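You operate a simulated robot arm through the tools that you are given. There is no shell and no other tool.

Carry out the task below with a simulated robot arm. There is one attempt and no reset: what you move stays moved.

## Task
Fetch the green pot from the turntable and clamp it.
Fine: free the turntable to turn it and lock it again, with the pot's seat at the gap in the hood.

The check looks at the end state, three seconds after you hand in, the way a careful person would. Anything else that was tipped, shoved, dropped, spilled or broken makes it a failure.

## Robot
A 7-joint arm with a fingered hand, fixed in place. Base frame: the origin is at the foot of the arm, x ahead of it, y to its left, z up; the work surface is at about z = 820. Lengths are in mm, angles in degrees, forces in N, time in s.
Its first joint turns from -149.0 to 149.0 degrees. Payload 3.5 kg.
The tool frame sits at the grasp point between the pads (the TCP): z along the fingers, y along the line on which they close. The tips reach 30 mm beyond it. The gripper opens to 104 mm. The gripper's body begins 35 mm behind the TCP. The gripper is a hand of 4 fingers: y runs from the thumb to the fingers, the wrist lies at [-15, -110, -186] in the tool frame, and closing takes about 1.5 s.
Orientation is that of the tool frame in the base frame, as a unit quaternion [w, x, y, z]. With the fingers straight down and the wrist toward the robot, the tool's x, y and z point along [0, 1, 0], [1, 0, 0] and [0, 0, -1] of the base frame.

## Interface
- The arm moves only by the tool move_arm. Its argument "plan" is one flat list of numbers, 7 for each row, row after row: the closure, from 0 (fully open) to 1 (shut), then the shift along the tool's x, y, z in units of 500 mm (1.0 is 500 mm), then the turn, a rotation vector about the tool's x, y, z in units of 60 degrees (1.0 is 60 degrees). In form: [hand, x, y, z, ax, ay, az, hand, x, y, z, ax, ay, az, ...]. A call has 1 to 20 rows; each row is the pose to reach, as a shift and turn from the pose commanded when the call began, along the tool's axes at that moment. A call with a number of a shift or a turn outside -1 to 1 is refused whole. Rows are played at 5 a second. More than 50 mm and 8.6 degrees between two rows, or a gripper value outside its range, and nothing of the call is played. Where a pose cannot be reached the arm comes as near as it can. A force on the tool above 40 N (or 10 N above the force at the start of the call, whichever is more), or a blocked arm, ends the call early, and 0.2 s more pass. The fingers move at their own pace (about 45 mm/s each) and stop on an object; they squeeze with about 26 N. The grip force told is the motor's: it shows also when the fingers shut on nothing. Time passes only in rows, and 0.2 s behind the last, so rows that repeat a pose let the fingers close. The reply holds the time, the measured pose of the TCP, the force on the tool along the base axes, the opening and the grip force, in the units named above and with some noise, with the torque about the TCP (base axes, N m) and any sound that the robot's microphone picked up.
- Cameras (640 x 400 px; columns grow to the right, rows downward): "scene" is fixed at [50, -652.3, 1473.4]; the picture's right is [0.40, -0.92, 0.00], its down [-0.50, -0.22, -0.83] and it looks along [0.76, 0.33, -0.55] (base axes); focal length 256 px, centre (320, 200). "wrist" rides on the gripper at [61, -92, -130] in the tool frame; the picture's right is [-0.81, 0.27, -0.52], its down [-0.53, -0.71, 0.46] and it looks along [-0.24, 0.64, 0.72] (tool axes); focal length 275 px, centre (320, 200). There is no depth. A picture from a camera that has moved, and an enlarged one, comes with that camera's place and axes in the base frame and with its lens.
- get_image(camera): a new picture of that camera. No time passes.
- lift_body(by): slides the trunk up (or, below 0, down) by that many mm; the arm rides with it, the base frame stays. It gives what a move gives, with no picture.
- set_grasp(shape): the hand has 4 fingers and takes this shape, open, in about a second: jaw (thumb against the fingers, like two jaws); tri (thumb and two fingers); tip (a fingertip pinch); poke (one finger out to press); point (the index stretched); flat (the hand flat); cup (the hand cupped); fist (a fist). The gripper value then closes the fingers along that shape, each until it touches; the sizes above hold for jaw. It gives what a move gives, with no picture.
- zoom(camera, box): a new picture of the part [left, top, right, bottom] of that camera's present view, enlarged. No time passes.
- finish_job(): hands the job in; it is judged then, once.

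Nothing tells you positions but the pictures and the camera data. Unless the task says otherwise, let go and move clear before handing in.

The tools are called after "Emit:" as a command line: name --argument value ..., lists and objects as JSON in quotes. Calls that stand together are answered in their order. move_arm: Moves the arm, as the interface text tells. Its arguments: {"type":"object","properties":{"plan":{"type":"array","items":{"type":"number"}}},"required":["plan"]} The other tools are called the same way: lift_body (by) slides the trunk up or down; set_grasp (shape) gives the hand a shape; get_image (camera) takes a picture; zoom (camera, box) takes an enlarged picture of a part of a camera's view; finish_job () hands the job in.

At the start:

```text
clock: 0.0
position: [396.5, -519.2, 1344.3]
tcp_rot: [0.0, 0.707, 0.707, 0.0]
wrist_force: [-0.1, -0.1, 0.6]
moment: [0.01, -0.05, -0.04]
finger_gap: 103.7
finger_force: 0.1
shape: jaw
trunk travel left (down, up): [-500.0, 210.0]
```

scene: 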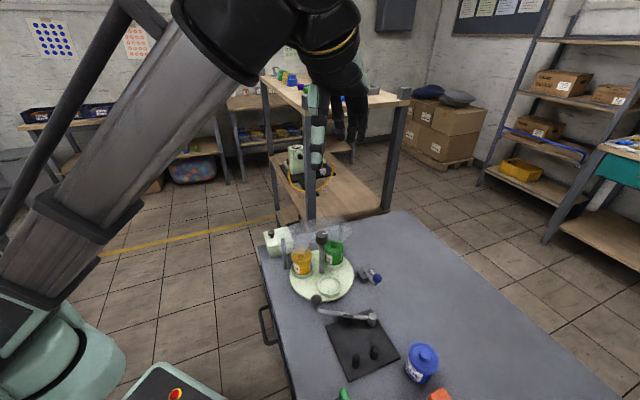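
wrist: 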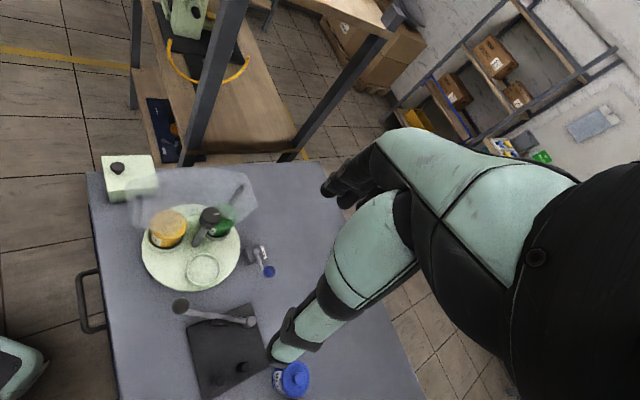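

I see a table with a turntable carrying yellow and green pots under a transparent hood, a black plate with a lever/clamp, and a blue pot. I'll look closer before moving anything.

Emit:
zoom --camera "scene" --box '[250, 210, 410, 310]'

Emit:
zoom --camera "scene" --box '[290, 280, 470, 400]'

Emit:
zoom --camera "wrist" --box '[90, 140, 330, 290]'

Emit:
zoom --camera "wrist" --box '[130, 250, 370, 400]'

```text
4.00 times, centred on (330, 260) of scene
camera zoom: at [50.0, -652.3, 1473.4], right [0.4, -0.92, 0.0], down [-0.5, -0.22, -0.83], along [0.76, 0.33, -0.55], focal length 1023 px, centre (280, -40)
```

zoom: 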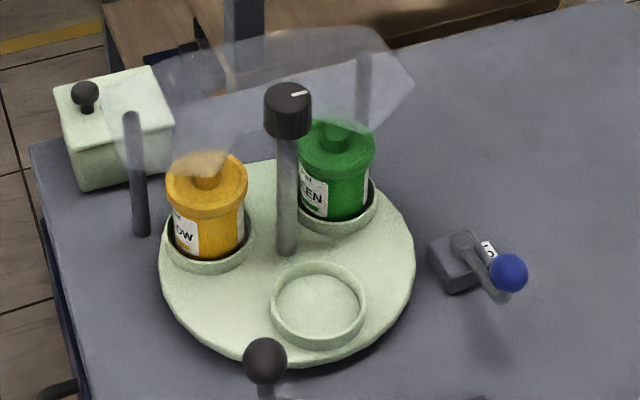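

```text
3.33 times, centred on (380, 340) of scene
camera zoom: at [50.0, -652.3, 1473.4], right [0.4, -0.92, 0.0], down [-0.5, -0.22, -0.83], along [0.76, 0.33, -0.55], focal length 852 px, centre (120, -267)
```

zoom: 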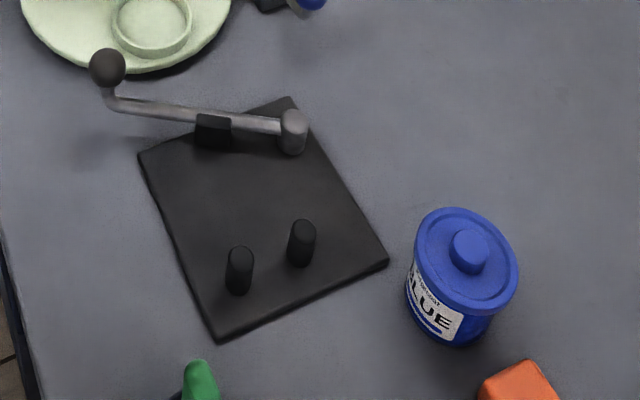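

```text
2.67 times, centred on (210, 215) of wrist
camera zoom: at [305.2, -458.3, 1473.8], right [0.27, -0.81, 0.52], down [-0.71, -0.53, -0.46], along [0.64, -0.24, -0.72], focal length 734 px, centre (613, 160)
```

zoom: 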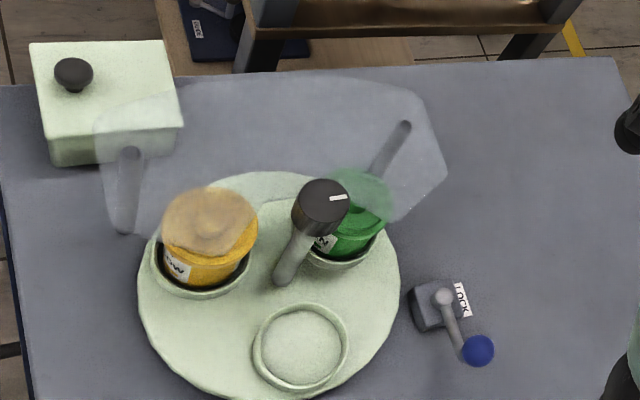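

```text
2.67 times, centred on (250, 325) of wrist
camera zoom: at [305.2, -458.3, 1473.8], right [0.27, -0.81, 0.52], down [-0.71, -0.53, -0.46], along [0.64, -0.24, -0.72], focal length 734 px, centre (507, -133)
```

zoom: 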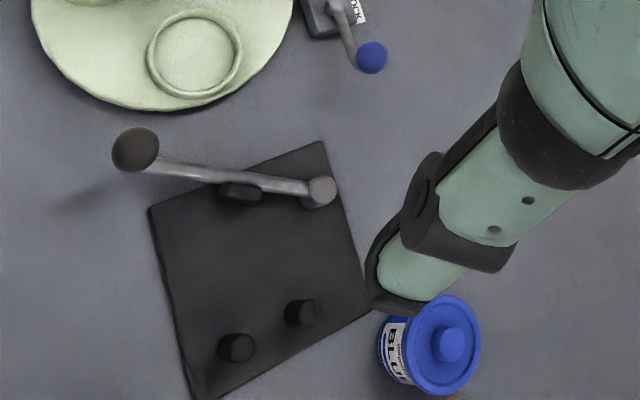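

Emit:
zoom --camera "wrist" --box '[230, 235, 294, 275]'

Emit:
zoom --camera "wrist" --box '[110, 155, 270, 255]'

Emit:
zoom --camera "scene" --box '[345, 255, 393, 285]'

Emit:
zoom --camera "scene" --box '[300, 290, 396, 350]'

```text
10.00 times, centred on (262, 255) of wrist
camera zoom: at [305.2, -458.3, 1473.8], right [0.27, -0.81, 0.52], down [-0.71, -0.53, -0.46], along [0.64, -0.24, -0.72], focal length 2753 px, centre (900, -350)
```

zoom: 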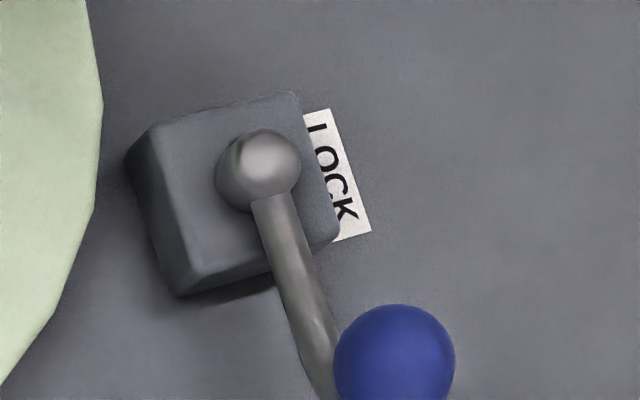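

```text
4.00 times, centred on (190, 205) of wrist
camera zoom: at [305.2, -458.3, 1473.8], right [0.27, -0.81, 0.52], down [-0.71, -0.53, -0.46], along [0.64, -0.24, -0.72], focal length 1101 px, centre (840, 180)
```

zoom: 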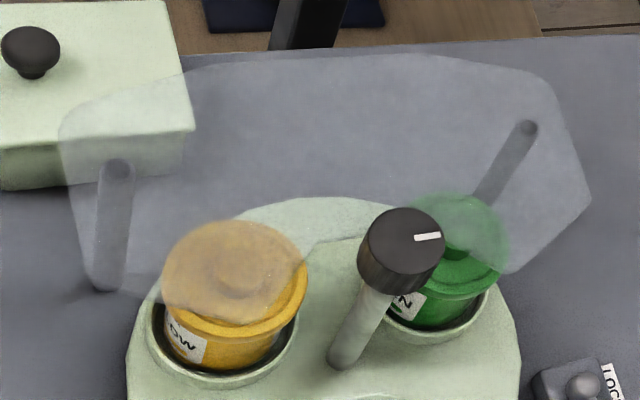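

```text
13.33 times, centred on (369, 270) of scene
camera zoom: at [50.0, -652.3, 1473.4], right [0.4, -0.92, 0.0], down [-0.5, -0.22, -0.83], along [0.76, 0.33, -0.55], focal length 3410 px, centre (-333, -733)
```

zoom: 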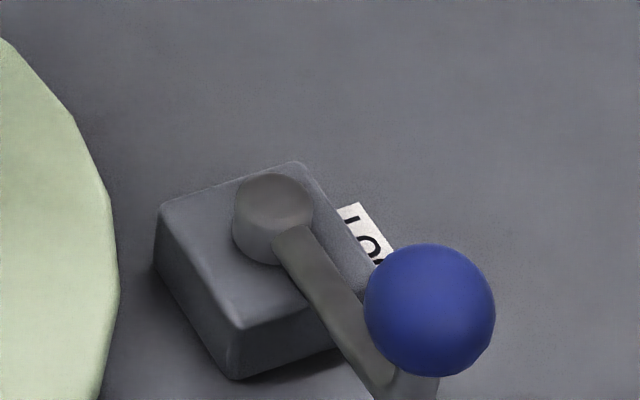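

```text
6.67 times, centred on (348, 320) of scene
camera zoom: at [50.0, -652.3, 1473.4], right [0.4, -0.92, 0.0], down [-0.5, -0.22, -0.83], along [0.76, 0.33, -0.55], focal length 1705 px, centre (133, -600)
```

zoom: 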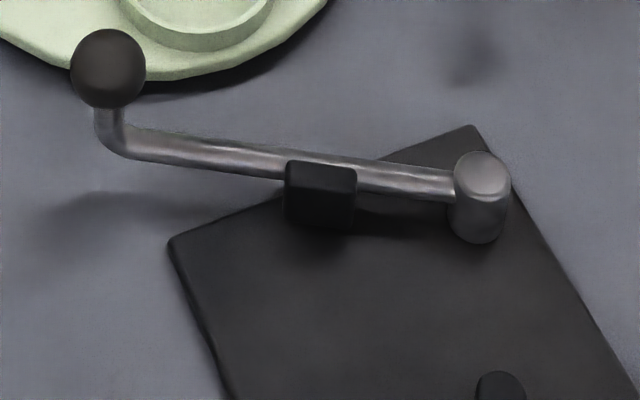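

Emit:
move_arm --plan '[0, 0, 0, 0.08, 0, 0, 0, 0, 0, 0, 0.16, 0, 0, 0, 0, 0, 0, 0.24, 0, 0, 0, 0, 0, 0, 0.32, 0, 0, 0, 0, 0, 0, 0.36, 0, 0, 0]'

Emit:
get_image --camera "wrist"

Emit:
get_image --camera "scene"

```text
clock: 1.2
position: [395.5, -519.1, 1162.9]
tcp_rot: [0.0, 0.707, 0.707, 0.0]
wrist_force: [0.1, 0.6, -0.4]
moment: [-0.02, -0.01, 0.01]
finger_gap: 103.6
finger_force: 0.1
shape: jaw
trunk travel left (down, up): [-500.0, 210.0]
```

```text
taken
camera wrist: at [304.9, -457.9, 1293.1], right [0.27, -0.81, 0.52], down [-0.71, -0.53, -0.46], along [0.64, -0.24, -0.72], focal length 275 px, centre (320, 200)
```

wrist: 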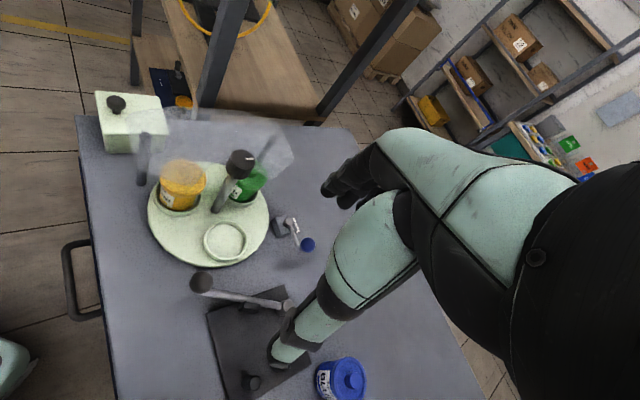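

```text
taken
```

scene: 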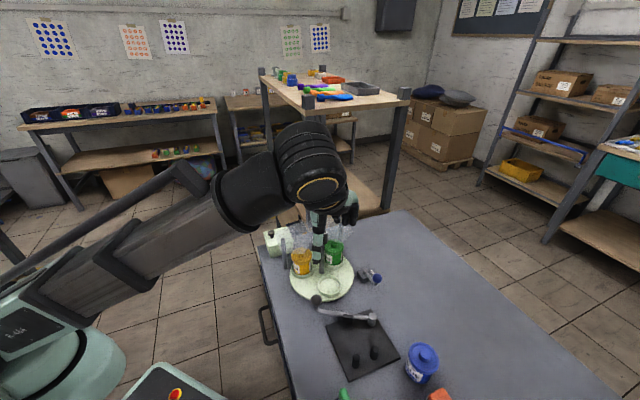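

Emit:
zoom --camera "wrist" --box '[130, 110, 322, 230]'

Emit:
zoom --camera "wrist" --box '[140, 200, 332, 320]'

Emit:
zoom --camera "scene" --box '[300, 320, 428, 400]'

Emit:
zoom --camera "scene" --box '[270, 220, 366, 280]'

```text
3.33 times, centred on (226, 170) of wrist
camera zoom: at [304.9, -457.9, 1293.1], right [0.27, -0.81, 0.52], down [-0.71, -0.53, -0.46], along [0.64, -0.24, -0.72], focal length 918 px, centre (633, 300)
```

zoom: 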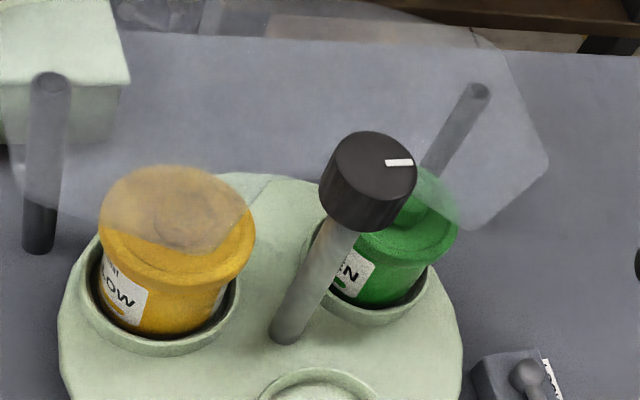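

```text
3.33 times, centred on (236, 260) of wrist
camera zoom: at [304.9, -457.9, 1293.1], right [0.27, -0.81, 0.52], down [-0.71, -0.53, -0.46], along [0.64, -0.24, -0.72], focal length 918 px, centre (600, 0)
```

zoom: 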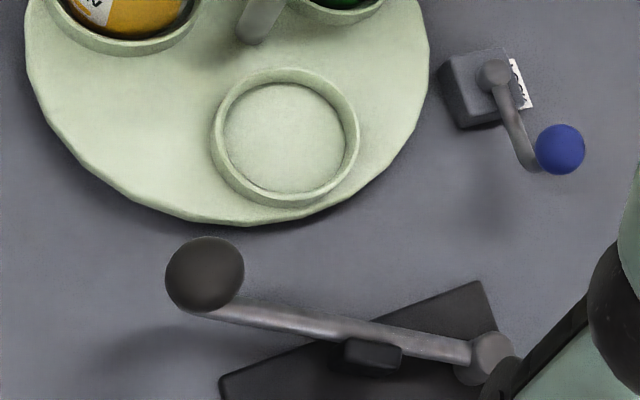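

```text
5.00 times, centred on (364, 360) of scene
camera zoom: at [50.0, -652.3, 1473.4], right [0.4, -0.92, 0.0], down [-0.5, -0.22, -0.83], along [0.76, 0.33, -0.55], focal length 1279 px, centre (100, -600)
```

zoom: 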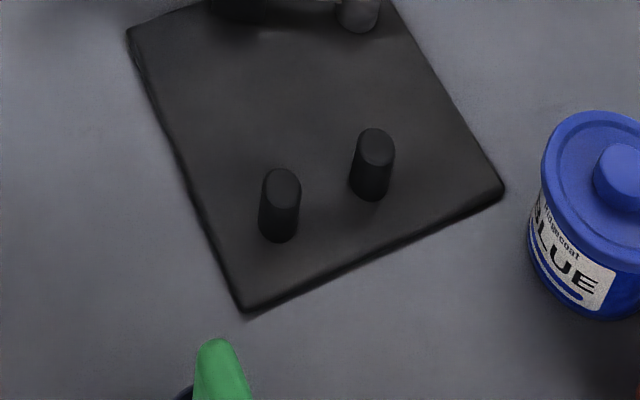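

```text
6.67 times, centred on (318, 250) of scene
camera zoom: at [50.0, -652.3, 1473.4], right [0.4, -0.92, 0.0], down [-0.5, -0.22, -0.83], along [0.76, 0.33, -0.55], focal length 1705 px, centre (333, -133)
```

zoom: 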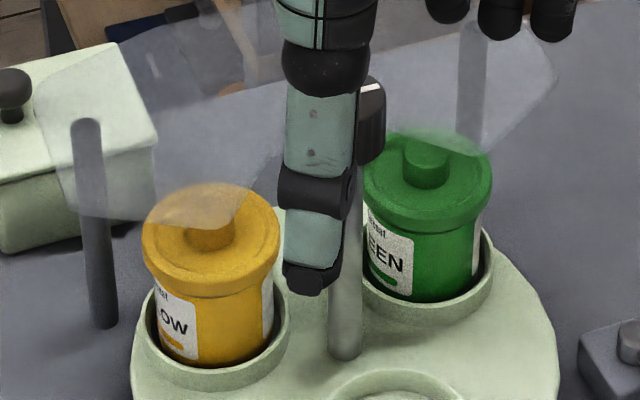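

The turntable's lock is the blue-ball lever at roughly (571,-607,870), pivoting at about (606,-562). The gap in the hood faces the empty seat, and the green pot needs about -120° of turn. I'm moving above the lock ball now with the fingers open.

Emit:
move_arm --plan '[0, -0.035, 0.07, 0, 0, 0, 0.127, 0, -0.07, 0.14, 0, 0, 0, 0.253, 0, -0.106, 0.21, 0, 0, 0, 0.38, 0, -0.141, 0.281, 0, 0, 0, 0.507, 0, -0.176, 0.351, 0, 0, 0, 0.633, 0, -0.176, 0.351, 0.08, 0, 0, 0.633, 0, -0.176, 0.351, 0.16, 0, 0, 0.633, 0, -0.176, 0.351, 0.24, 0, 0, 0.633, 0, -0.176, 0.351, 0.32, 0, 0, 0.633, 0, -0.176, 0.351, 0.4, 0, 0, 0.633]'

Emit:
get_image --camera "wrist"

Emit:
get_image --camera "scene"

```text
clock: 3.4
position: [572.6, -607.7, 963.7]
tcp_rot: [0.0, 0.899, 0.438, 0.001]
wrist_force: [0.7, 0.8, 0.6]
moment: [0.03, -0.01, 0.0]
finger_gap: 103.8
finger_force: 0.1
shape: jaw
trunk travel left (down, up): [-500.0, 210.0]
```

```text
taken
camera wrist: at [538.3, -503.1, 1093.9], right [-0.28, -0.81, 0.52], down [-0.89, 0.02, -0.46], along [0.36, -0.59, -0.72], focal length 275 px, centre (320, 200)
```

wrist: 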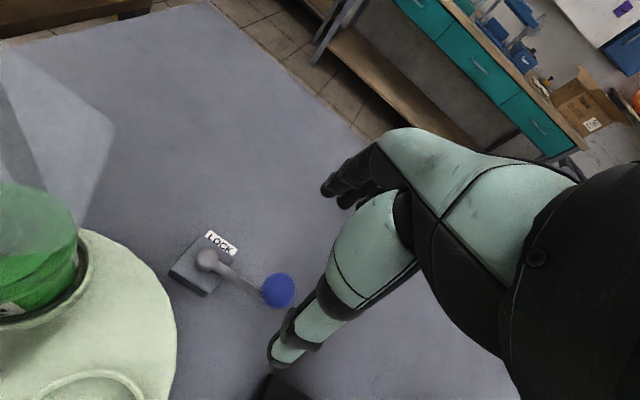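

```text
taken
```

scene: 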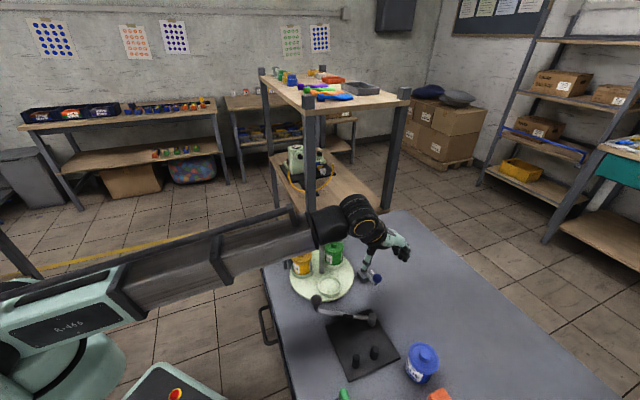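

Emit:
zoom --camera "wrist" --box '[150, 220, 310, 320]'

Emit:
zoom --camera "scene" --box '[330, 220, 426, 280]'

```text
4.00 times, centred on (230, 270) of wrist
camera zoom: at [538.3, -503.1, 1093.9], right [-0.28, -0.81, 0.52], down [-0.89, 0.02, -0.46], along [0.36, -0.59, -0.72], focal length 1101 px, centre (680, -80)
```

zoom: 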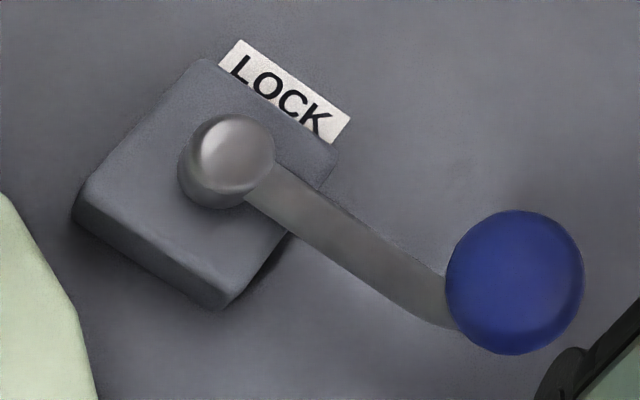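

```text
6.67 times, centred on (378, 250) of scene
camera zoom: at [50.0, -652.3, 1473.4], right [0.4, -0.92, 0.0], down [-0.5, -0.22, -0.83], along [0.76, 0.33, -0.55], focal length 1705 px, centre (-67, -133)
```

zoom: 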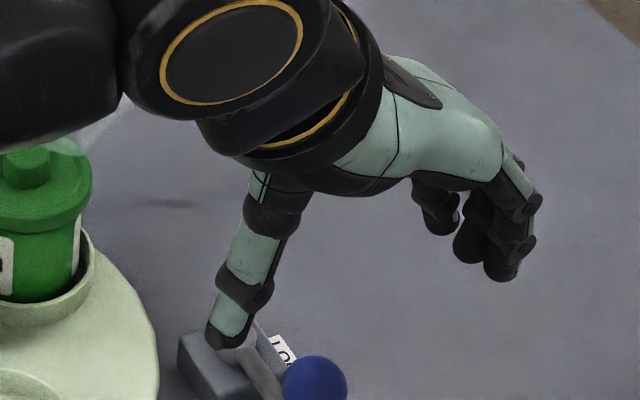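

Emit:
move_arm --plan '[0, -0.0133, -0.0063, 0.06, 0, 0, 0, 0, -0.0133, -0.0063, 0.12, 0, 0, 0, 0, -0.0133, -0.0063, 0.167, 0, 0, 0, 0, -0.0133, -0.0063, 0.167, 0, 0, 0]'

Emit:
get_image --camera "wrist"

Emit:
zoom --camera "scene" --box '[330, 220, 426, 280]'

```text
clock: 4.4
position: [565.7, -610.3, 880.5]
tcp_rot: [0.0, 0.899, 0.439, 0.0]
wrist_force: [-0.8, -0.6, -0.7]
moment: [0.0, -0.01, 0.04]
finger_gap: 103.8
finger_force: 0.0
shape: jaw
trunk travel left (down, up): [-500.0, 210.0]
```

```text
taken
camera wrist: at [531.5, -506.5, 1010.3], right [-0.28, -0.81, 0.52], down [-0.89, 0.02, -0.46], along [0.36, -0.59, -0.72], focal length 275 px, centre (320, 200)
```

wrist: 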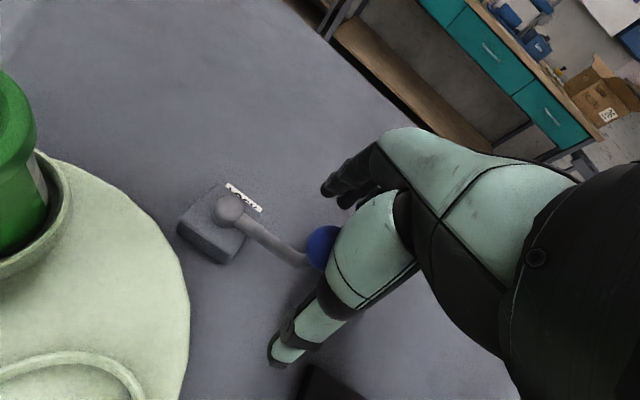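

```text
6.67 times, centred on (378, 250) of scene
camera zoom: at [50.0, -652.3, 1473.4], right [0.4, -0.92, 0.0], down [-0.5, -0.22, -0.83], along [0.76, 0.33, -0.55], focal length 1705 px, centre (-67, -133)
```

zoom: 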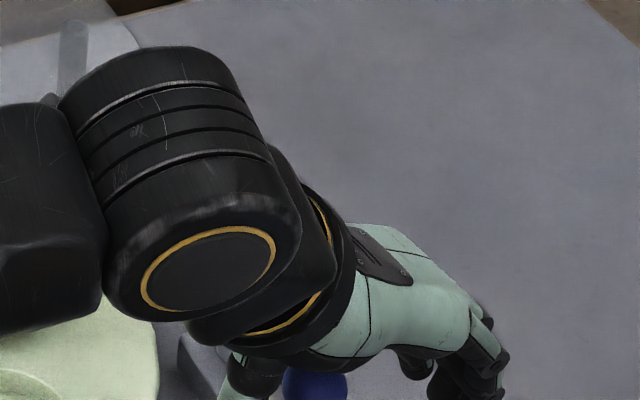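

Emit:
move_arm --plan '[1, 0, 0, 0, 0, 0, 0, 1, 0, 0, 0, 0, 0, 0, 1, 0, 0, 0, 0, 0, 0, 1, 0, 0, 0, 0, 0, 0, 1, 0, 0, 0, 0, 0, 0, 1, 0, 0, 0, 0, 0, 0, 1, 0, 0, 0, 0, 0, 0, 1, 0, 0, 0, 0, 0, 0]'

Emit:
get_image --camera "wrist"

```text
clock: 6.2
position: [565.1, -610.1, 881.3]
tcp_rot: [-0.001, 0.899, 0.438, 0.0]
wrist_force: [-4.4, 5.0, -4.7]
moment: [0.02, 0.05, -0.05]
finger_gap: 6.4
finger_force: 25.7
shape: jaw
trunk travel left (down, up): [-500.0, 210.0]
```

```text
taken
camera wrist: at [531.1, -506.0, 1010.3], right [-0.28, -0.81, 0.52], down [-0.89, 0.02, -0.45], along [0.36, -0.59, -0.73], focal length 275 px, centre (320, 200)
```

wrist: 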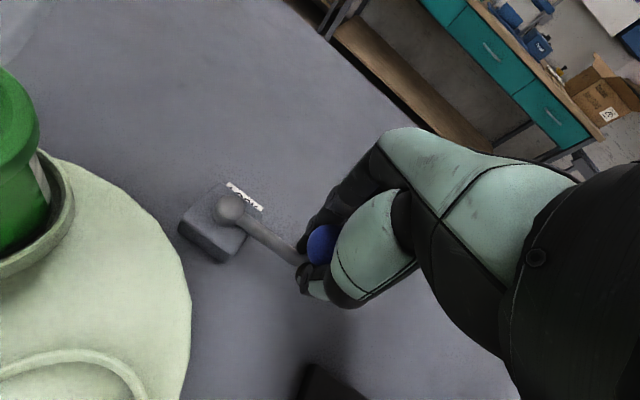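

The fingers have closed around the lock ball's stem. I'll try swinging it a little counter-clockwise about its pivot and watch the force.

Emit:
move_arm --plan '[1, 0, 0.0054, 0, 0, 0, -0.0417, 1, 0, 0.0108, 0, 0, 0, -0.0833, 1, 0.0004, 0.0162, 0, 0, 0, -0.125, 1, 0.0009, 0.0216, 0, 0, 0, -0.1667, 1, 0.0009, 0.0216, 0, 0, 0, -0.1667]'

Emit:
get_image --camera "wrist"

```text
clock: 7.4
position: [572.9, -613.4, 881.9]
tcp_rot: [-0.001, 0.857, 0.516, 0.0]
wrist_force: [-25.3, 23.0, -9.7]
moment: [-0.05, 0.05, -0.12]
finger_gap: 11.5
finger_force: 26.0
shape: jaw
trunk travel left (down, up): [-500.0, 210.0]
```

```text
taken
camera wrist: at [520.4, -518.6, 1011.3], right [-0.14, -0.85, 0.52], down [-0.88, -0.14, -0.45], along [0.45, -0.52, -0.73], focal length 275 px, centre (320, 200)
```

wrist: 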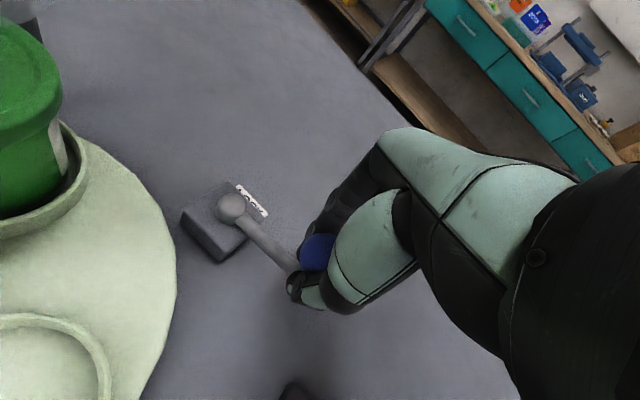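

Emit:
zoom --camera "wrist" --box '[170, 170, 362, 290]'

```text
3.33 times, centred on (266, 230) of wrist
camera zoom: at [520.4, -518.6, 1011.3], right [-0.14, -0.85, 0.52], down [-0.88, -0.14, -0.45], along [0.45, -0.52, -0.73], focal length 918 px, centre (500, 100)
```

zoom: 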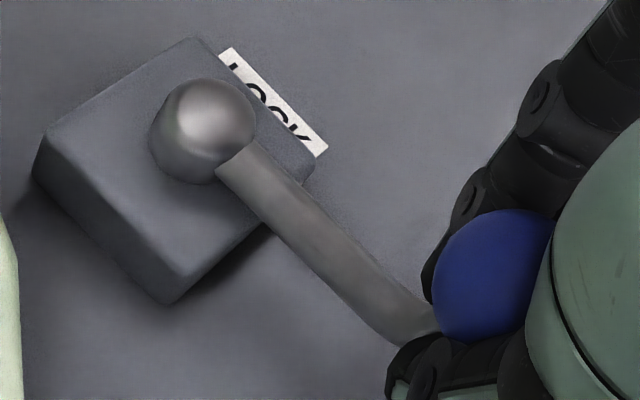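

The lever resists counter-clockwise with about 34 N and did not move, so that looks like its stop. I'll return and try clockwise instead.

Emit:
move_arm --plan '[1, -0.0001, -0.0054, 0, 0, 0, 0.0417, 1, -0.0003, -0.0108, 0, 0, 0, 0.0833, 1, -0.0006, -0.0162, 0, 0, 0, 0.125, 1, -0.0009, -0.0216, 0, 0, 0, 0.1667, 1, -0.0009, -0.0216, 0, 0, 0, 0.1667]'

```text
clock: 8.6
position: [565.9, -611.0, 881.8]
tcp_rot: [0.001, 0.899, 0.438, 0.0]
wrist_force: [-0.4, 7.2, -4.4]
moment: [0.05, -0.12, 0.0]
finger_gap: 7.6
finger_force: 26.1
shape: jaw
trunk travel left (down, up): [-500.0, 210.0]
```

Emit:
move_arm --plan '[1, 0.001, -0.0108, 0, 0, 0, 0.0833, 1, 0.0029, -0.0214, 0, 0, 0, 0.1667, 1, 0.0057, -0.0319, 0, 0, 0, 0.25, 1, 0.0057, -0.0319, 0, 0, 0, 0.25]'

Emit:
zoom --camera "wrist" --box '[170, 170, 362, 290]'

```text
clock: 9.6
position: [554.3, -600.3, 879.7]
tcp_rot: [0.001, 0.948, 0.317, 0.001]
wrist_force: [3.9, 1.3, 3.2]
moment: [-0.03, -0.14, -0.03]
finger_gap: 7.1
finger_force: 26.7
shape: jaw
trunk travel left (down, up): [-500.0, 210.0]
```

```text
3.33 times, centred on (266, 230) of wrist
camera zoom: at [548.1, -490.1, 1010.4], right [-0.48, -0.71, 0.52], down [-0.85, 0.25, -0.46], along [0.19, -0.66, -0.72], focal length 918 px, centre (500, 100)
```

zoom: 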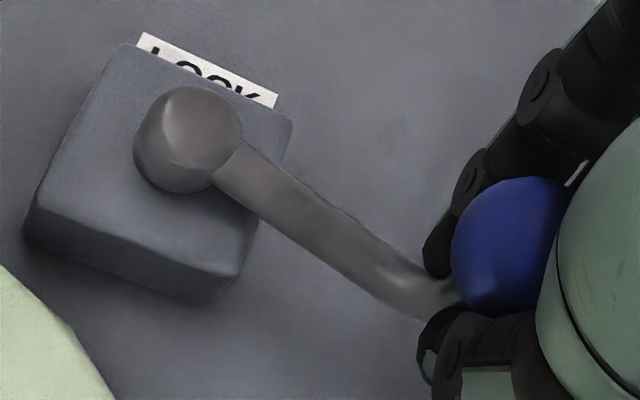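

The lever swings freely clockwise, so that is the releasing direction. I'll keep going along the arc without turning the hand further, to keep the wrist away from the knob.

Emit:
move_arm --plan '[1, 0.001, -0.011, 0, 0, 0, 0, 1, 0.0023, -0.022, 0, 0, 0, 0, 1, 0.005, -0.0325, 0, 0, 0, 0, 1, 0.0086, -0.0433, 0, 0, 0, 0, 1, 0.0086, -0.0433, 0, 0, 0, 0]'

Emit:
zoom --camera "wrist" --box '[150, 150, 374, 290]'

```text
clock: 10.8
position: [542.9, -580.1, 880.3]
tcp_rot: [0.0, 0.948, 0.318, 0.0]
wrist_force: [2.6, -2.3, 6.3]
moment: [0.06, -0.11, -0.16]
finger_gap: 6.5
finger_force: 25.9
shape: jaw
trunk travel left (down, up): [-500.0, 210.0]
```

```text
2.86 times, centred on (262, 220) of wrist
camera zoom: at [538.1, -470.5, 1010.2], right [-0.48, -0.71, 0.52], down [-0.85, 0.25, -0.46], along [0.19, -0.66, -0.72], focal length 786 px, centre (486, 143)
```

zoom: 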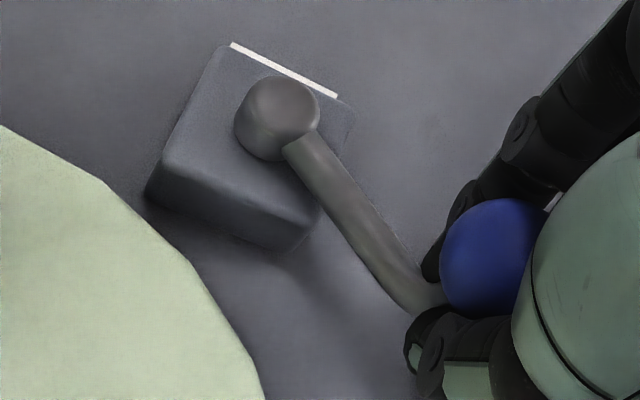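

Emit:
move_arm --plan '[1, 0.005, -0.01, 0, 0, 0, 0, 1, 0.0111, -0.0201, 0, 0, 0, 0, 1, 0.0178, -0.0295, 0, 0, 0, 0, 1, 0.0246, -0.0382, 0, 0, 0, 0, 1, 0.0246, -0.0382, 0, 0, 0, 0]'

Emit:
zoom --camera "wrist" --box '[150, 150, 374, 290]'

Emit:
zoom --camera "scene" --box '[270, 210, 430, 310]'

```text
clock: 12.0
position: [540.9, -560.5, 879.7]
tcp_rot: [0.0, 0.948, 0.317, 0.0]
wrist_force: [-3.8, -18.5, 5.1]
moment: [-0.17, 0.1, -0.32]
finger_gap: 5.3
finger_force: 26.1
shape: jaw
trunk travel left (down, up): [-500.0, 210.0]
```

```text
2.86 times, centred on (262, 220) of wrist
camera zoom: at [535.7, -450.1, 1009.8], right [-0.48, -0.71, 0.52], down [-0.85, 0.25, -0.46], along [0.19, -0.66, -0.72], focal length 786 px, centre (486, 143)
```

zoom: 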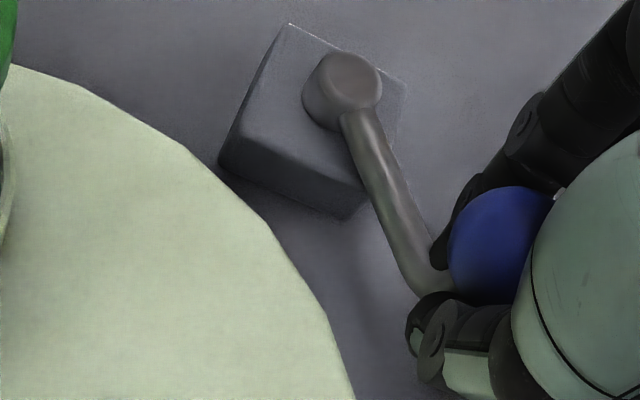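

```text
4.00 times, centred on (350, 260) of scene
camera zoom: at [50.0, -652.3, 1473.4], right [0.4, -0.92, 0.0], down [-0.5, -0.22, -0.83], along [0.76, 0.33, -0.55], focal length 1023 px, centre (200, -40)
```

zoom: 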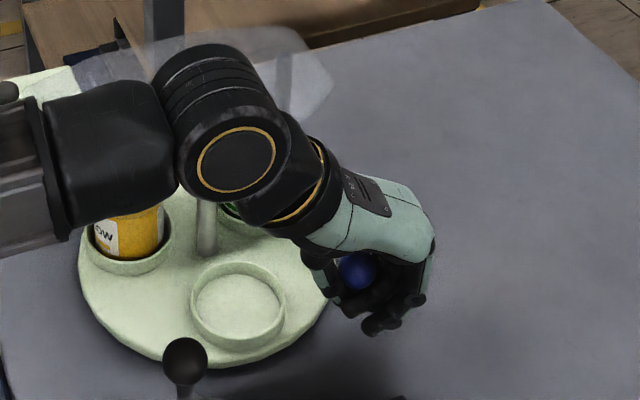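

Emit:
move_arm --plan '[1, 0.003, -0.004, 0, 0, 0, 0, 1, 0.006, -0.008, 0, 0, 0, 0, 1, 0.0072, -0.0095, 0, 0, 0, 0, 1, 0.0072, -0.0095, 0, 0, 0, 0]'

Emit:
zoom --camera "wrist" --box '[150, 150, 374, 290]'

```text
clock: 12.9
position: [541.6, -557.4, 881.1]
tcp_rot: [0.003, 0.949, 0.316, -0.002]
wrist_force: [-4.5, -24.2, -1.0]
moment: [-0.15, 0.21, -0.4]
finger_gap: 4.7
finger_force: 25.5
shape: jaw
trunk travel left (down, up): [-500.0, 210.0]
stopped in row 4: the force on the tool passed its limit at 40 N (the readings are from after the stop); the commanded pose is now the measured one
```

```text
2.86 times, centred on (262, 220) of wrist
camera zoom: at [535.5, -446.5, 1009.4], right [-0.48, -0.7, 0.52], down [-0.85, 0.25, -0.46], along [0.19, -0.67, -0.72], focal length 786 px, centre (486, 143)
```

zoom: 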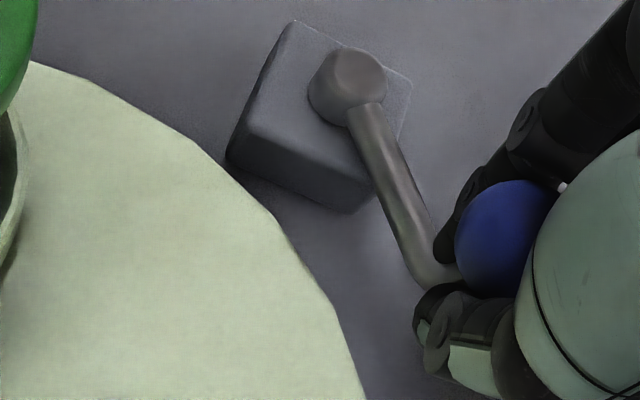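

The lever has reached its stop after about 50° of travel, so it should be released. I'll open partway, keeping the thumb off the turntable, and lift straight up.

Emit:
move_arm --plan '[0.85, -0.004, 0.005, 0, 0, 0, 0, 0.6, -0.004, 0.005, 0, 0, 0, 0, 0.6, -0.004, 0.005, 0, 0, 0, 0, 0.6, -0.004, 0.005, 0, 0, 0, 0, 0.6, -0.004, 0.005, 0, 0, 0, 0]'

Emit:
zoom --camera "wrist" --box '[150, 150, 374, 290]'

```text
clock: 14.1
position: [543.4, -556.6, 880.8]
tcp_rot: [0.001, 0.948, 0.317, -0.001]
wrist_force: [0.2, 0.6, 0.4]
moment: [0.0, -0.02, 0.01]
finger_gap: 41.4
finger_force: 0.0
shape: jaw
trunk travel left (down, up): [-500.0, 210.0]
```

```text
2.86 times, centred on (262, 220) of wrist
camera zoom: at [536.3, -446.2, 1010.5], right [-0.48, -0.7, 0.52], down [-0.85, 0.25, -0.46], along [0.19, -0.66, -0.72], focal length 786 px, centre (486, 143)
```

zoom: 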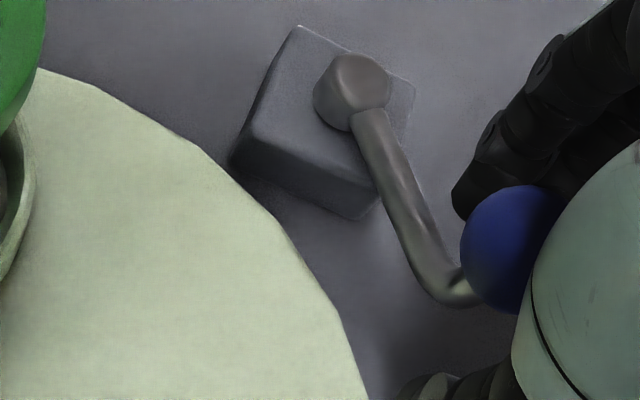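

Emit:
move_arm --plan '[0.6, 0, 0, -0.05, 0, 0, 0, 0.6, 0, 0, -0.12, 0, 0, 0, 0.6, 0, 0, -0.2, 0, 0, 0, 0.3, 0, 0, -0.28, 0, 0, 0, 0, 0, 0, -0.36, 0, 0, 0, 0, 0, 0, -0.36, 0, 0, 0]'

Emit:
get_image --camera "wrist"

Emit:
zoom --camera "scene" --box '[250, 210, 410, 310]'

```text
clock: 15.5
position: [542.4, -555.6, 1060.6]
tcp_rot: [0.001, 0.949, 0.317, -0.001]
wrist_force: [-0.5, -0.1, 0.7]
moment: [-0.01, -0.03, 0.02]
finger_gap: 103.5
finger_force: 0.0
shape: jaw
trunk travel left (down, up): [-500.0, 210.0]
```

```text
taken
camera wrist: at [536.5, -446.0, 1190.1], right [-0.48, -0.7, 0.52], down [-0.85, 0.25, -0.46], along [0.19, -0.66, -0.72], focal length 275 px, centre (320, 200)
```

wrist: 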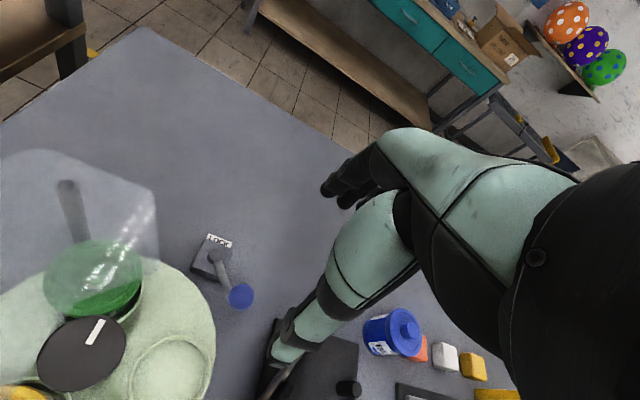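

```text
4.00 times, centred on (330, 260) of scene
camera zoom: at [50.0, -652.3, 1473.4], right [0.4, -0.92, 0.0], down [-0.5, -0.22, -0.83], along [0.76, 0.33, -0.55], focal length 1023 px, centre (280, -40)
```

zoom: 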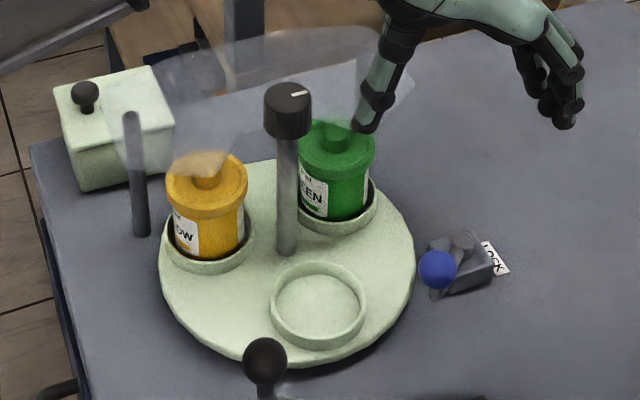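

The lock lever stays put in its released position. Next I'll go above the turntable's knob at about (554,-438), whose top is near z = 1000, with the hand turned so it can twist 60° clockwise.

Emit:
move_arm --plan '[0.2, 0.0268, -0.0292, 0, 0, 0, -0.125, 0.2, 0.0535, -0.0583, 0, 0, 0, -0.25, 0.2, 0.0803, -0.0875, 0, 0, 0, -0.375, 0.2, 0.107, -0.1167, 0, 0, 0, -0.5, 0.2, 0.1338, -0.1458, 0, 0, 0, -0.625, 0.2, 0.1606, -0.175, 0, 0, 0, -0.75, 0.2, 0.1606, -0.175, 0, 0, 0, -0.75]'

Emit:
get_image --camera "wrist"

Emit:
zoom --camera "scene" --box '[250, 190, 410, 290]'

```text
clock: 17.1
position: [553.2, -437.7, 1060.4]
tcp_rot: [0.001, 0.755, 0.656, -0.001]
wrist_force: [-1.5, 0.0, 0.3]
moment: [-0.01, -0.04, 0.02]
finger_gap: 83.4
finger_force: 0.1
shape: jaw
trunk travel left (down, up): [-500.0, 210.0]
```

```text
taken
camera wrist: at [471.2, -363.7, 1190.3], right [0.16, -0.84, 0.52], down [-0.78, -0.43, -0.45], along [0.6, -0.33, -0.72], focal length 275 px, centre (320, 200)
```

wrist: 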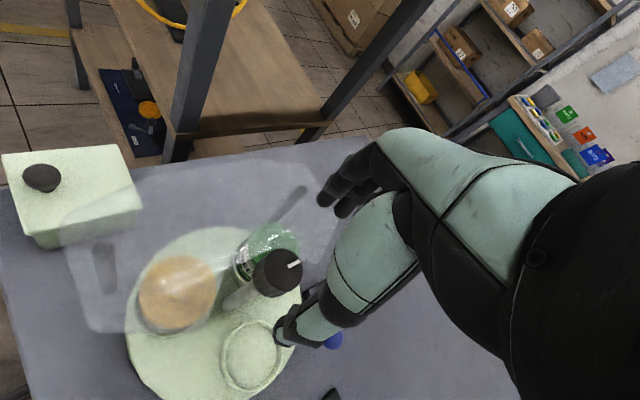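

```text
4.00 times, centred on (330, 240) of scene
camera zoom: at [50.0, -652.3, 1473.4], right [0.4, -0.92, 0.0], down [-0.5, -0.22, -0.83], along [0.76, 0.33, -0.55], focal length 1023 px, centre (280, 40)
```

zoom: 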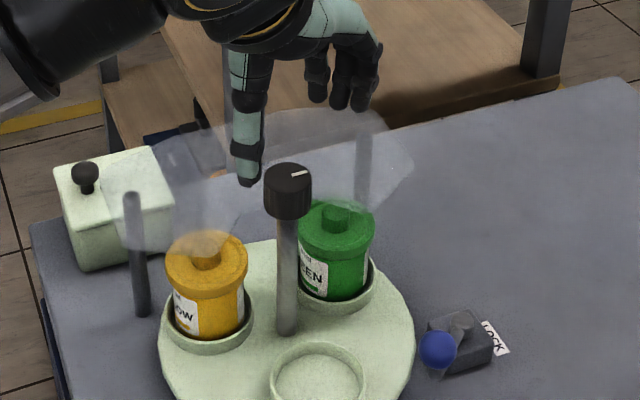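

Emit:
zoom --camera "wrist" --box '[200, 210, 328, 290]'

Emit:
zoom --camera "scene" --box '[295, 215, 359, 255]'

```text
5.00 times, centred on (264, 250) of wrist
camera zoom: at [471.2, -363.7, 1190.3], right [0.16, -0.84, 0.52], down [-0.78, -0.43, -0.45], along [0.6, -0.33, -0.72], focal length 1376 px, centre (600, -50)
```

zoom: 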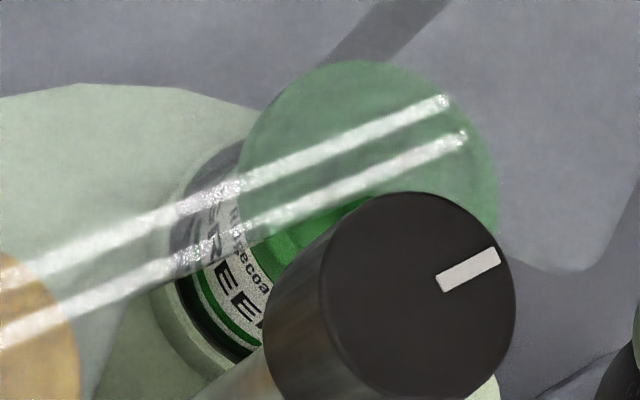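

```text
10.00 times, centred on (327, 235) of scene
camera zoom: at [50.0, -652.3, 1473.4], right [0.4, -0.92, 0.0], down [-0.5, -0.22, -0.83], along [0.76, 0.33, -0.55], focal length 2557 px, centre (250, -150)
```

zoom: 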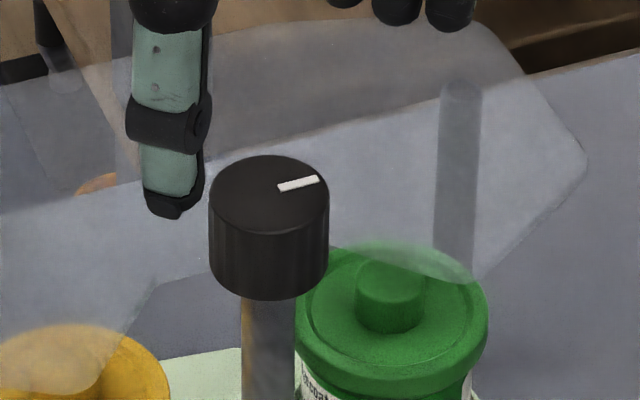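

Emit:
move_arm --plan '[0.4, 0.003, 0.0042, 0, 0, 0, 0, 0.4, 0.003, 0.0042, 0.05, 0, 0, 0, 0.4, 0.003, 0.0042, 0.1, 0, 0, 0, 0.4, 0.003, 0.0042, 0.1408, 0, 0, 0, 0.4, 0.003, 0.0042, 0.1408, 0, 0, 0]'

Emit:
zoom --camera "scene" --box '[275, 195, 371, 255]'

Emit:
get_image --camera "wrist"

```text
clock: 18.3
position: [556.5, -436.5, 989.6]
tcp_rot: [0.001, 0.756, 0.655, -0.002]
wrist_force: [-0.1, -0.9, -0.2]
moment: [0.01, 0.02, 0.02]
finger_gap: 62.5
finger_force: 0.1
shape: jaw
trunk travel left (down, up): [-500.0, 210.0]
```

```text
6.67 times, centred on (323, 225) of scene
camera zoom: at [50.0, -652.3, 1473.4], right [0.4, -0.92, 0.0], down [-0.5, -0.22, -0.83], along [0.76, 0.33, -0.55], focal length 1705 px, centre (300, 33)
```

zoom: 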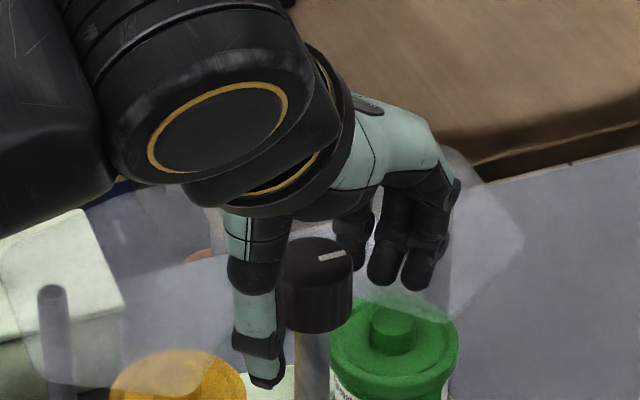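

```text
taken
camera wrist: at [474.5, -362.8, 1119.3], right [0.16, -0.84, 0.52], down [-0.78, -0.43, -0.45], along [0.6, -0.33, -0.72], focal length 275 px, centre (320, 200)
```

wrist: 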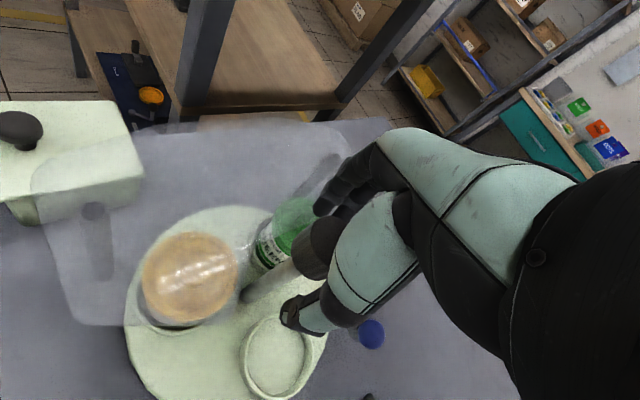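

Emit:
move_arm --plan '[1, 0, 0, 0, 0, 0, 0, 1, 0, 0, 0, 0, 0, 0, 1, 0, 0, 0, 0, 0, 0, 1, 0, 0, 0, 0, 0, 0, 1, 0, 0, 0, 0, 0, 0, 1, 0, 0, 0, 0, 0, 0]'

Emit:
zoom --camera "scene" --box '[275, 195, 371, 255]'

Emit:
get_image --camera "wrist"

```text
clock: 19.7
position: [556.0, -435.7, 989.0]
tcp_rot: [0.001, 0.755, 0.655, -0.002]
wrist_force: [-4.5, 2.0, -12.7]
moment: [0.0, 0.13, 0.01]
finger_gap: 23.7
finger_force: 25.8
shape: jaw
trunk travel left (down, up): [-500.0, 210.0]
```

```text
6.67 times, centred on (323, 225) of scene
camera zoom: at [50.0, -652.3, 1473.4], right [0.4, -0.92, 0.0], down [-0.5, -0.22, -0.83], along [0.76, 0.33, -0.55], focal length 1705 px, centre (300, 33)
```

zoom: 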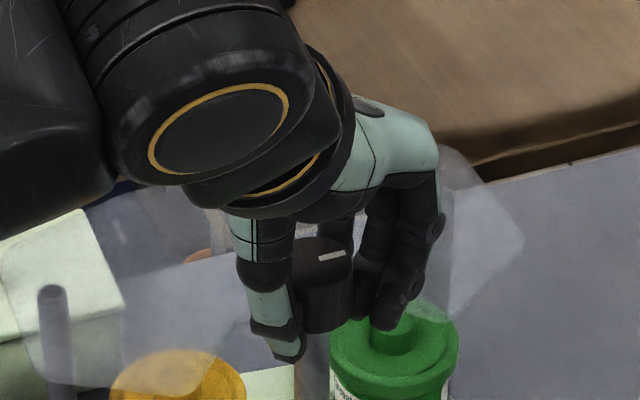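

```text
taken
camera wrist: at [474.4, -363.0, 1118.9], right [0.16, -0.84, 0.52], down [-0.78, -0.43, -0.45], along [0.6, -0.33, -0.72], focal length 275 px, centre (320, 200)
```

wrist: 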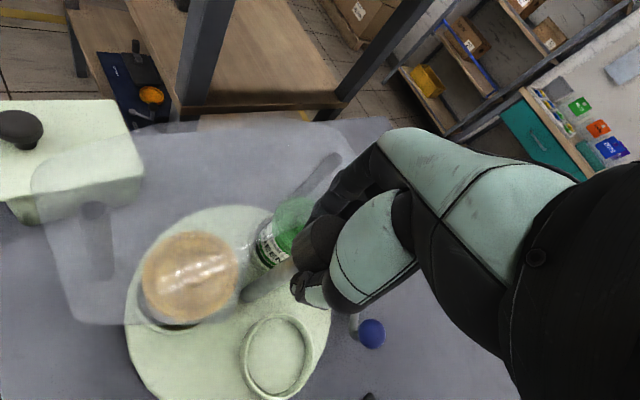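

Knob is gripped. I'll start turning it clockwise, first 15° to see that the turntable follows.

Emit:
move_arm --plan '[1, 0, 0, 0, 0, 0, 0.08, 1, 0, 0, 0, 0, 0, 0.165, 1, 0, 0, 0, 0, 0, 0.25, 1, 0, 0, 0, 0, 0, 0.25]'

Emit:
zoom --camera "scene" --box '[250, 210, 410, 310]'

```text
clock: 20.7
position: [556.3, -436.6, 989.4]
tcp_rot: [0.0, 0.834, 0.551, -0.001]
wrist_force: [-6.7, 3.7, -17.9]
moment: [0.09, 0.13, 0.0]
finger_gap: 23.3
finger_force: 26.0
shape: jaw
trunk travel left (down, up): [-500.0, 210.0]
```

```text
4.00 times, centred on (330, 260) of scene
camera zoom: at [50.0, -652.3, 1473.4], right [0.4, -0.92, 0.0], down [-0.5, -0.22, -0.83], along [0.76, 0.33, -0.55], focal length 1023 px, centre (280, -40)
```

zoom: 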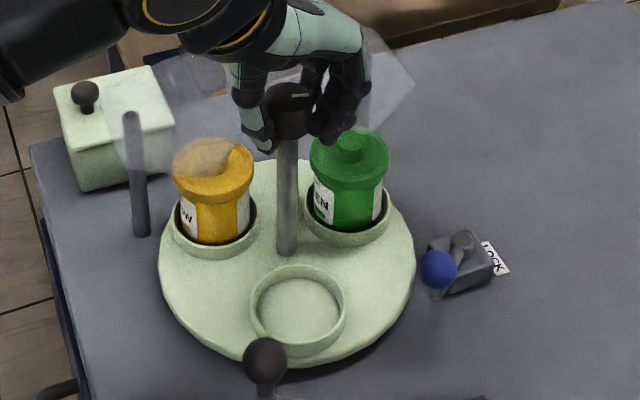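

Emit:
move_arm --plan '[1, 0, 0, 0, 0, 0, 0.12, 1, 0, 0, 0, 0, 0, 0.25, 1, 0, 0, 0, 0, 0, 0.375, 1, 0, 0, 0, 0, 0, 0.5, 1, 0, 0, 0, 0, 0, 0.625, 1, 0, 0, 0, 0, 0, 0.75, 1, 0, 0, 0, 0, 0, 0.75]'

Emit:
zoom --camera "scene" --box '[250, 210, 410, 310]'

Emit:
get_image --camera "scene"

```text
clock: 22.3
position: [556.6, -436.9, 988.5]
tcp_rot: [0.001, 0.982, 0.19, -0.001]
wrist_force: [-7.5, 6.1, -19.1]
moment: [0.17, 0.15, 0.04]
finger_gap: 22.9
finger_force: 25.8
shape: jaw
trunk travel left (down, up): [-500.0, 210.0]
```

```text
4.00 times, centred on (330, 260) of scene
camera zoom: at [50.0, -652.3, 1473.4], right [0.4, -0.92, 0.0], down [-0.5, -0.22, -0.83], along [0.76, 0.33, -0.55], focal length 1023 px, centre (280, -40)
```

zoom: 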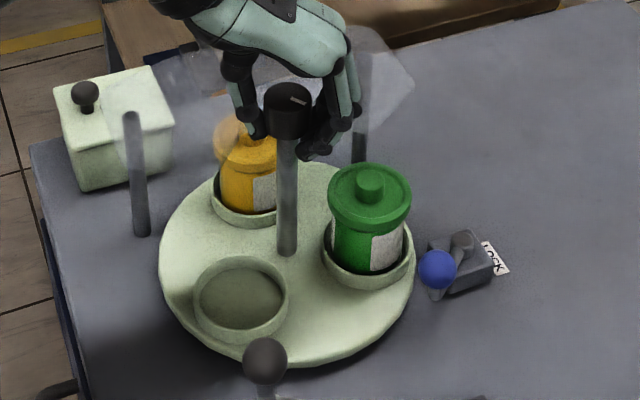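

```text
taken
```

scene: 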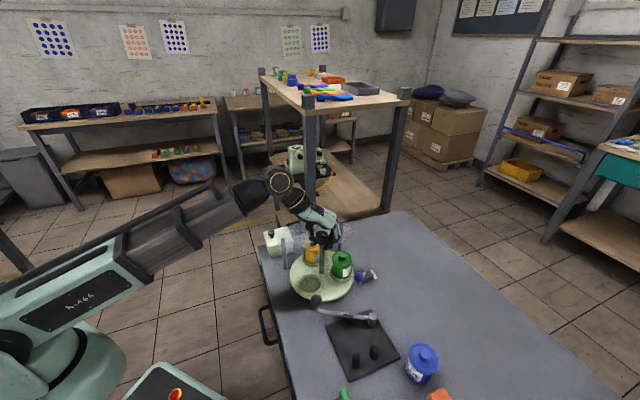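

Emit:
move_arm --plan '[1, 0, 0, 0, 0, 0, 0.125, 1, 0, 0, 0, 0, 0, 0.25, 1, 0, 0, 0, 0, 0, 0.375, 1, 0, 0, 0, 0, 0, 0.5, 1, 0, 0, 0, 0, 0, 0.5]'

Emit:
get_image --camera "scene"

```text
clock: 23.5
position: [556.3, -436.5, 987.6]
tcp_rot: [0.001, 0.997, -0.071, 0.0]
wrist_force: [-6.6, 6.3, -19.0]
moment: [0.09, 0.09, 0.01]
finger_gap: 22.1
finger_force: 25.4
shape: jaw
trunk travel left (down, up): [-500.0, 210.0]
```

```text
taken
```

scene: 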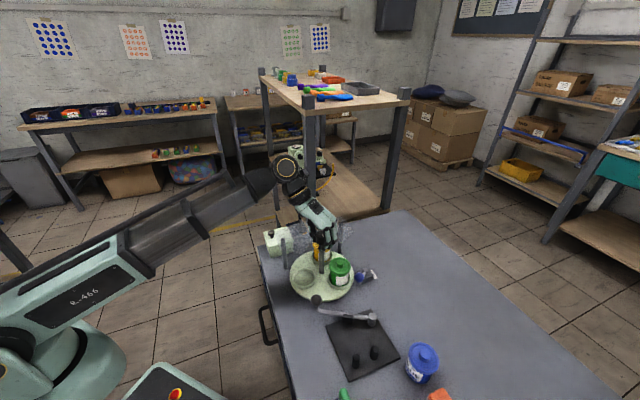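

Emit:
move_arm --plan '[1, 0, 0, 0, 0, 0, 0.125, 1, 0, 0, 0, 0, 0, 0.25, 1, 0, 0, 0, 0, 0, 0.375, 1, 0, 0, 0, 0, 0, 0.5, 1, 0, 0, 0, 0, 0, 0.5]'

Emit:
get_image --camera "scene"

Emit:
zoom --camera "scene" --box '[250, 210, 410, 310]'

```text
clock: 24.7
position: [556.5, -437.5, 989.6]
tcp_rot: [0.002, 0.945, -0.326, 0.001]
wrist_force: [-6.9, 5.8, -19.5]
moment: [0.06, 0.05, 0.02]
finger_gap: 22.5
finger_force: 26.2
shape: jaw
trunk travel left (down, up): [-500.0, 210.0]
```

```text
taken
```

scene: 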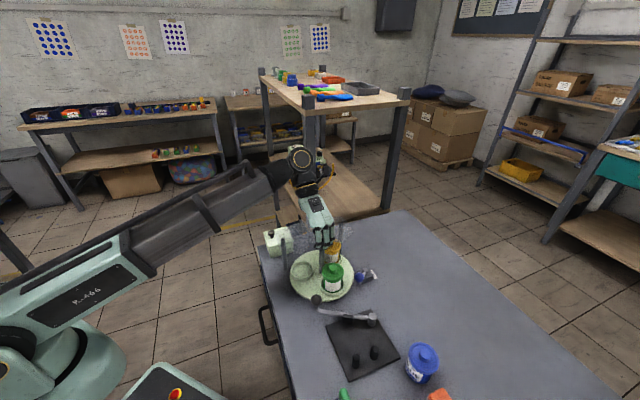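

```text
4.00 times, centred on (330, 260) of scene
camera zoom: at [50.0, -652.3, 1473.4], right [0.4, -0.92, 0.0], down [-0.5, -0.22, -0.83], along [0.76, 0.33, -0.55], focal length 1023 px, centre (280, -40)
```

zoom: 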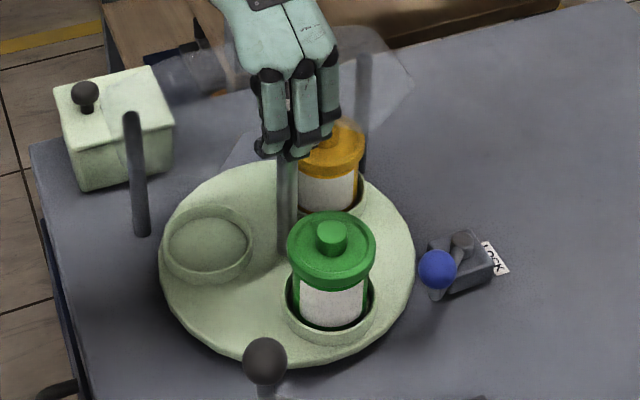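

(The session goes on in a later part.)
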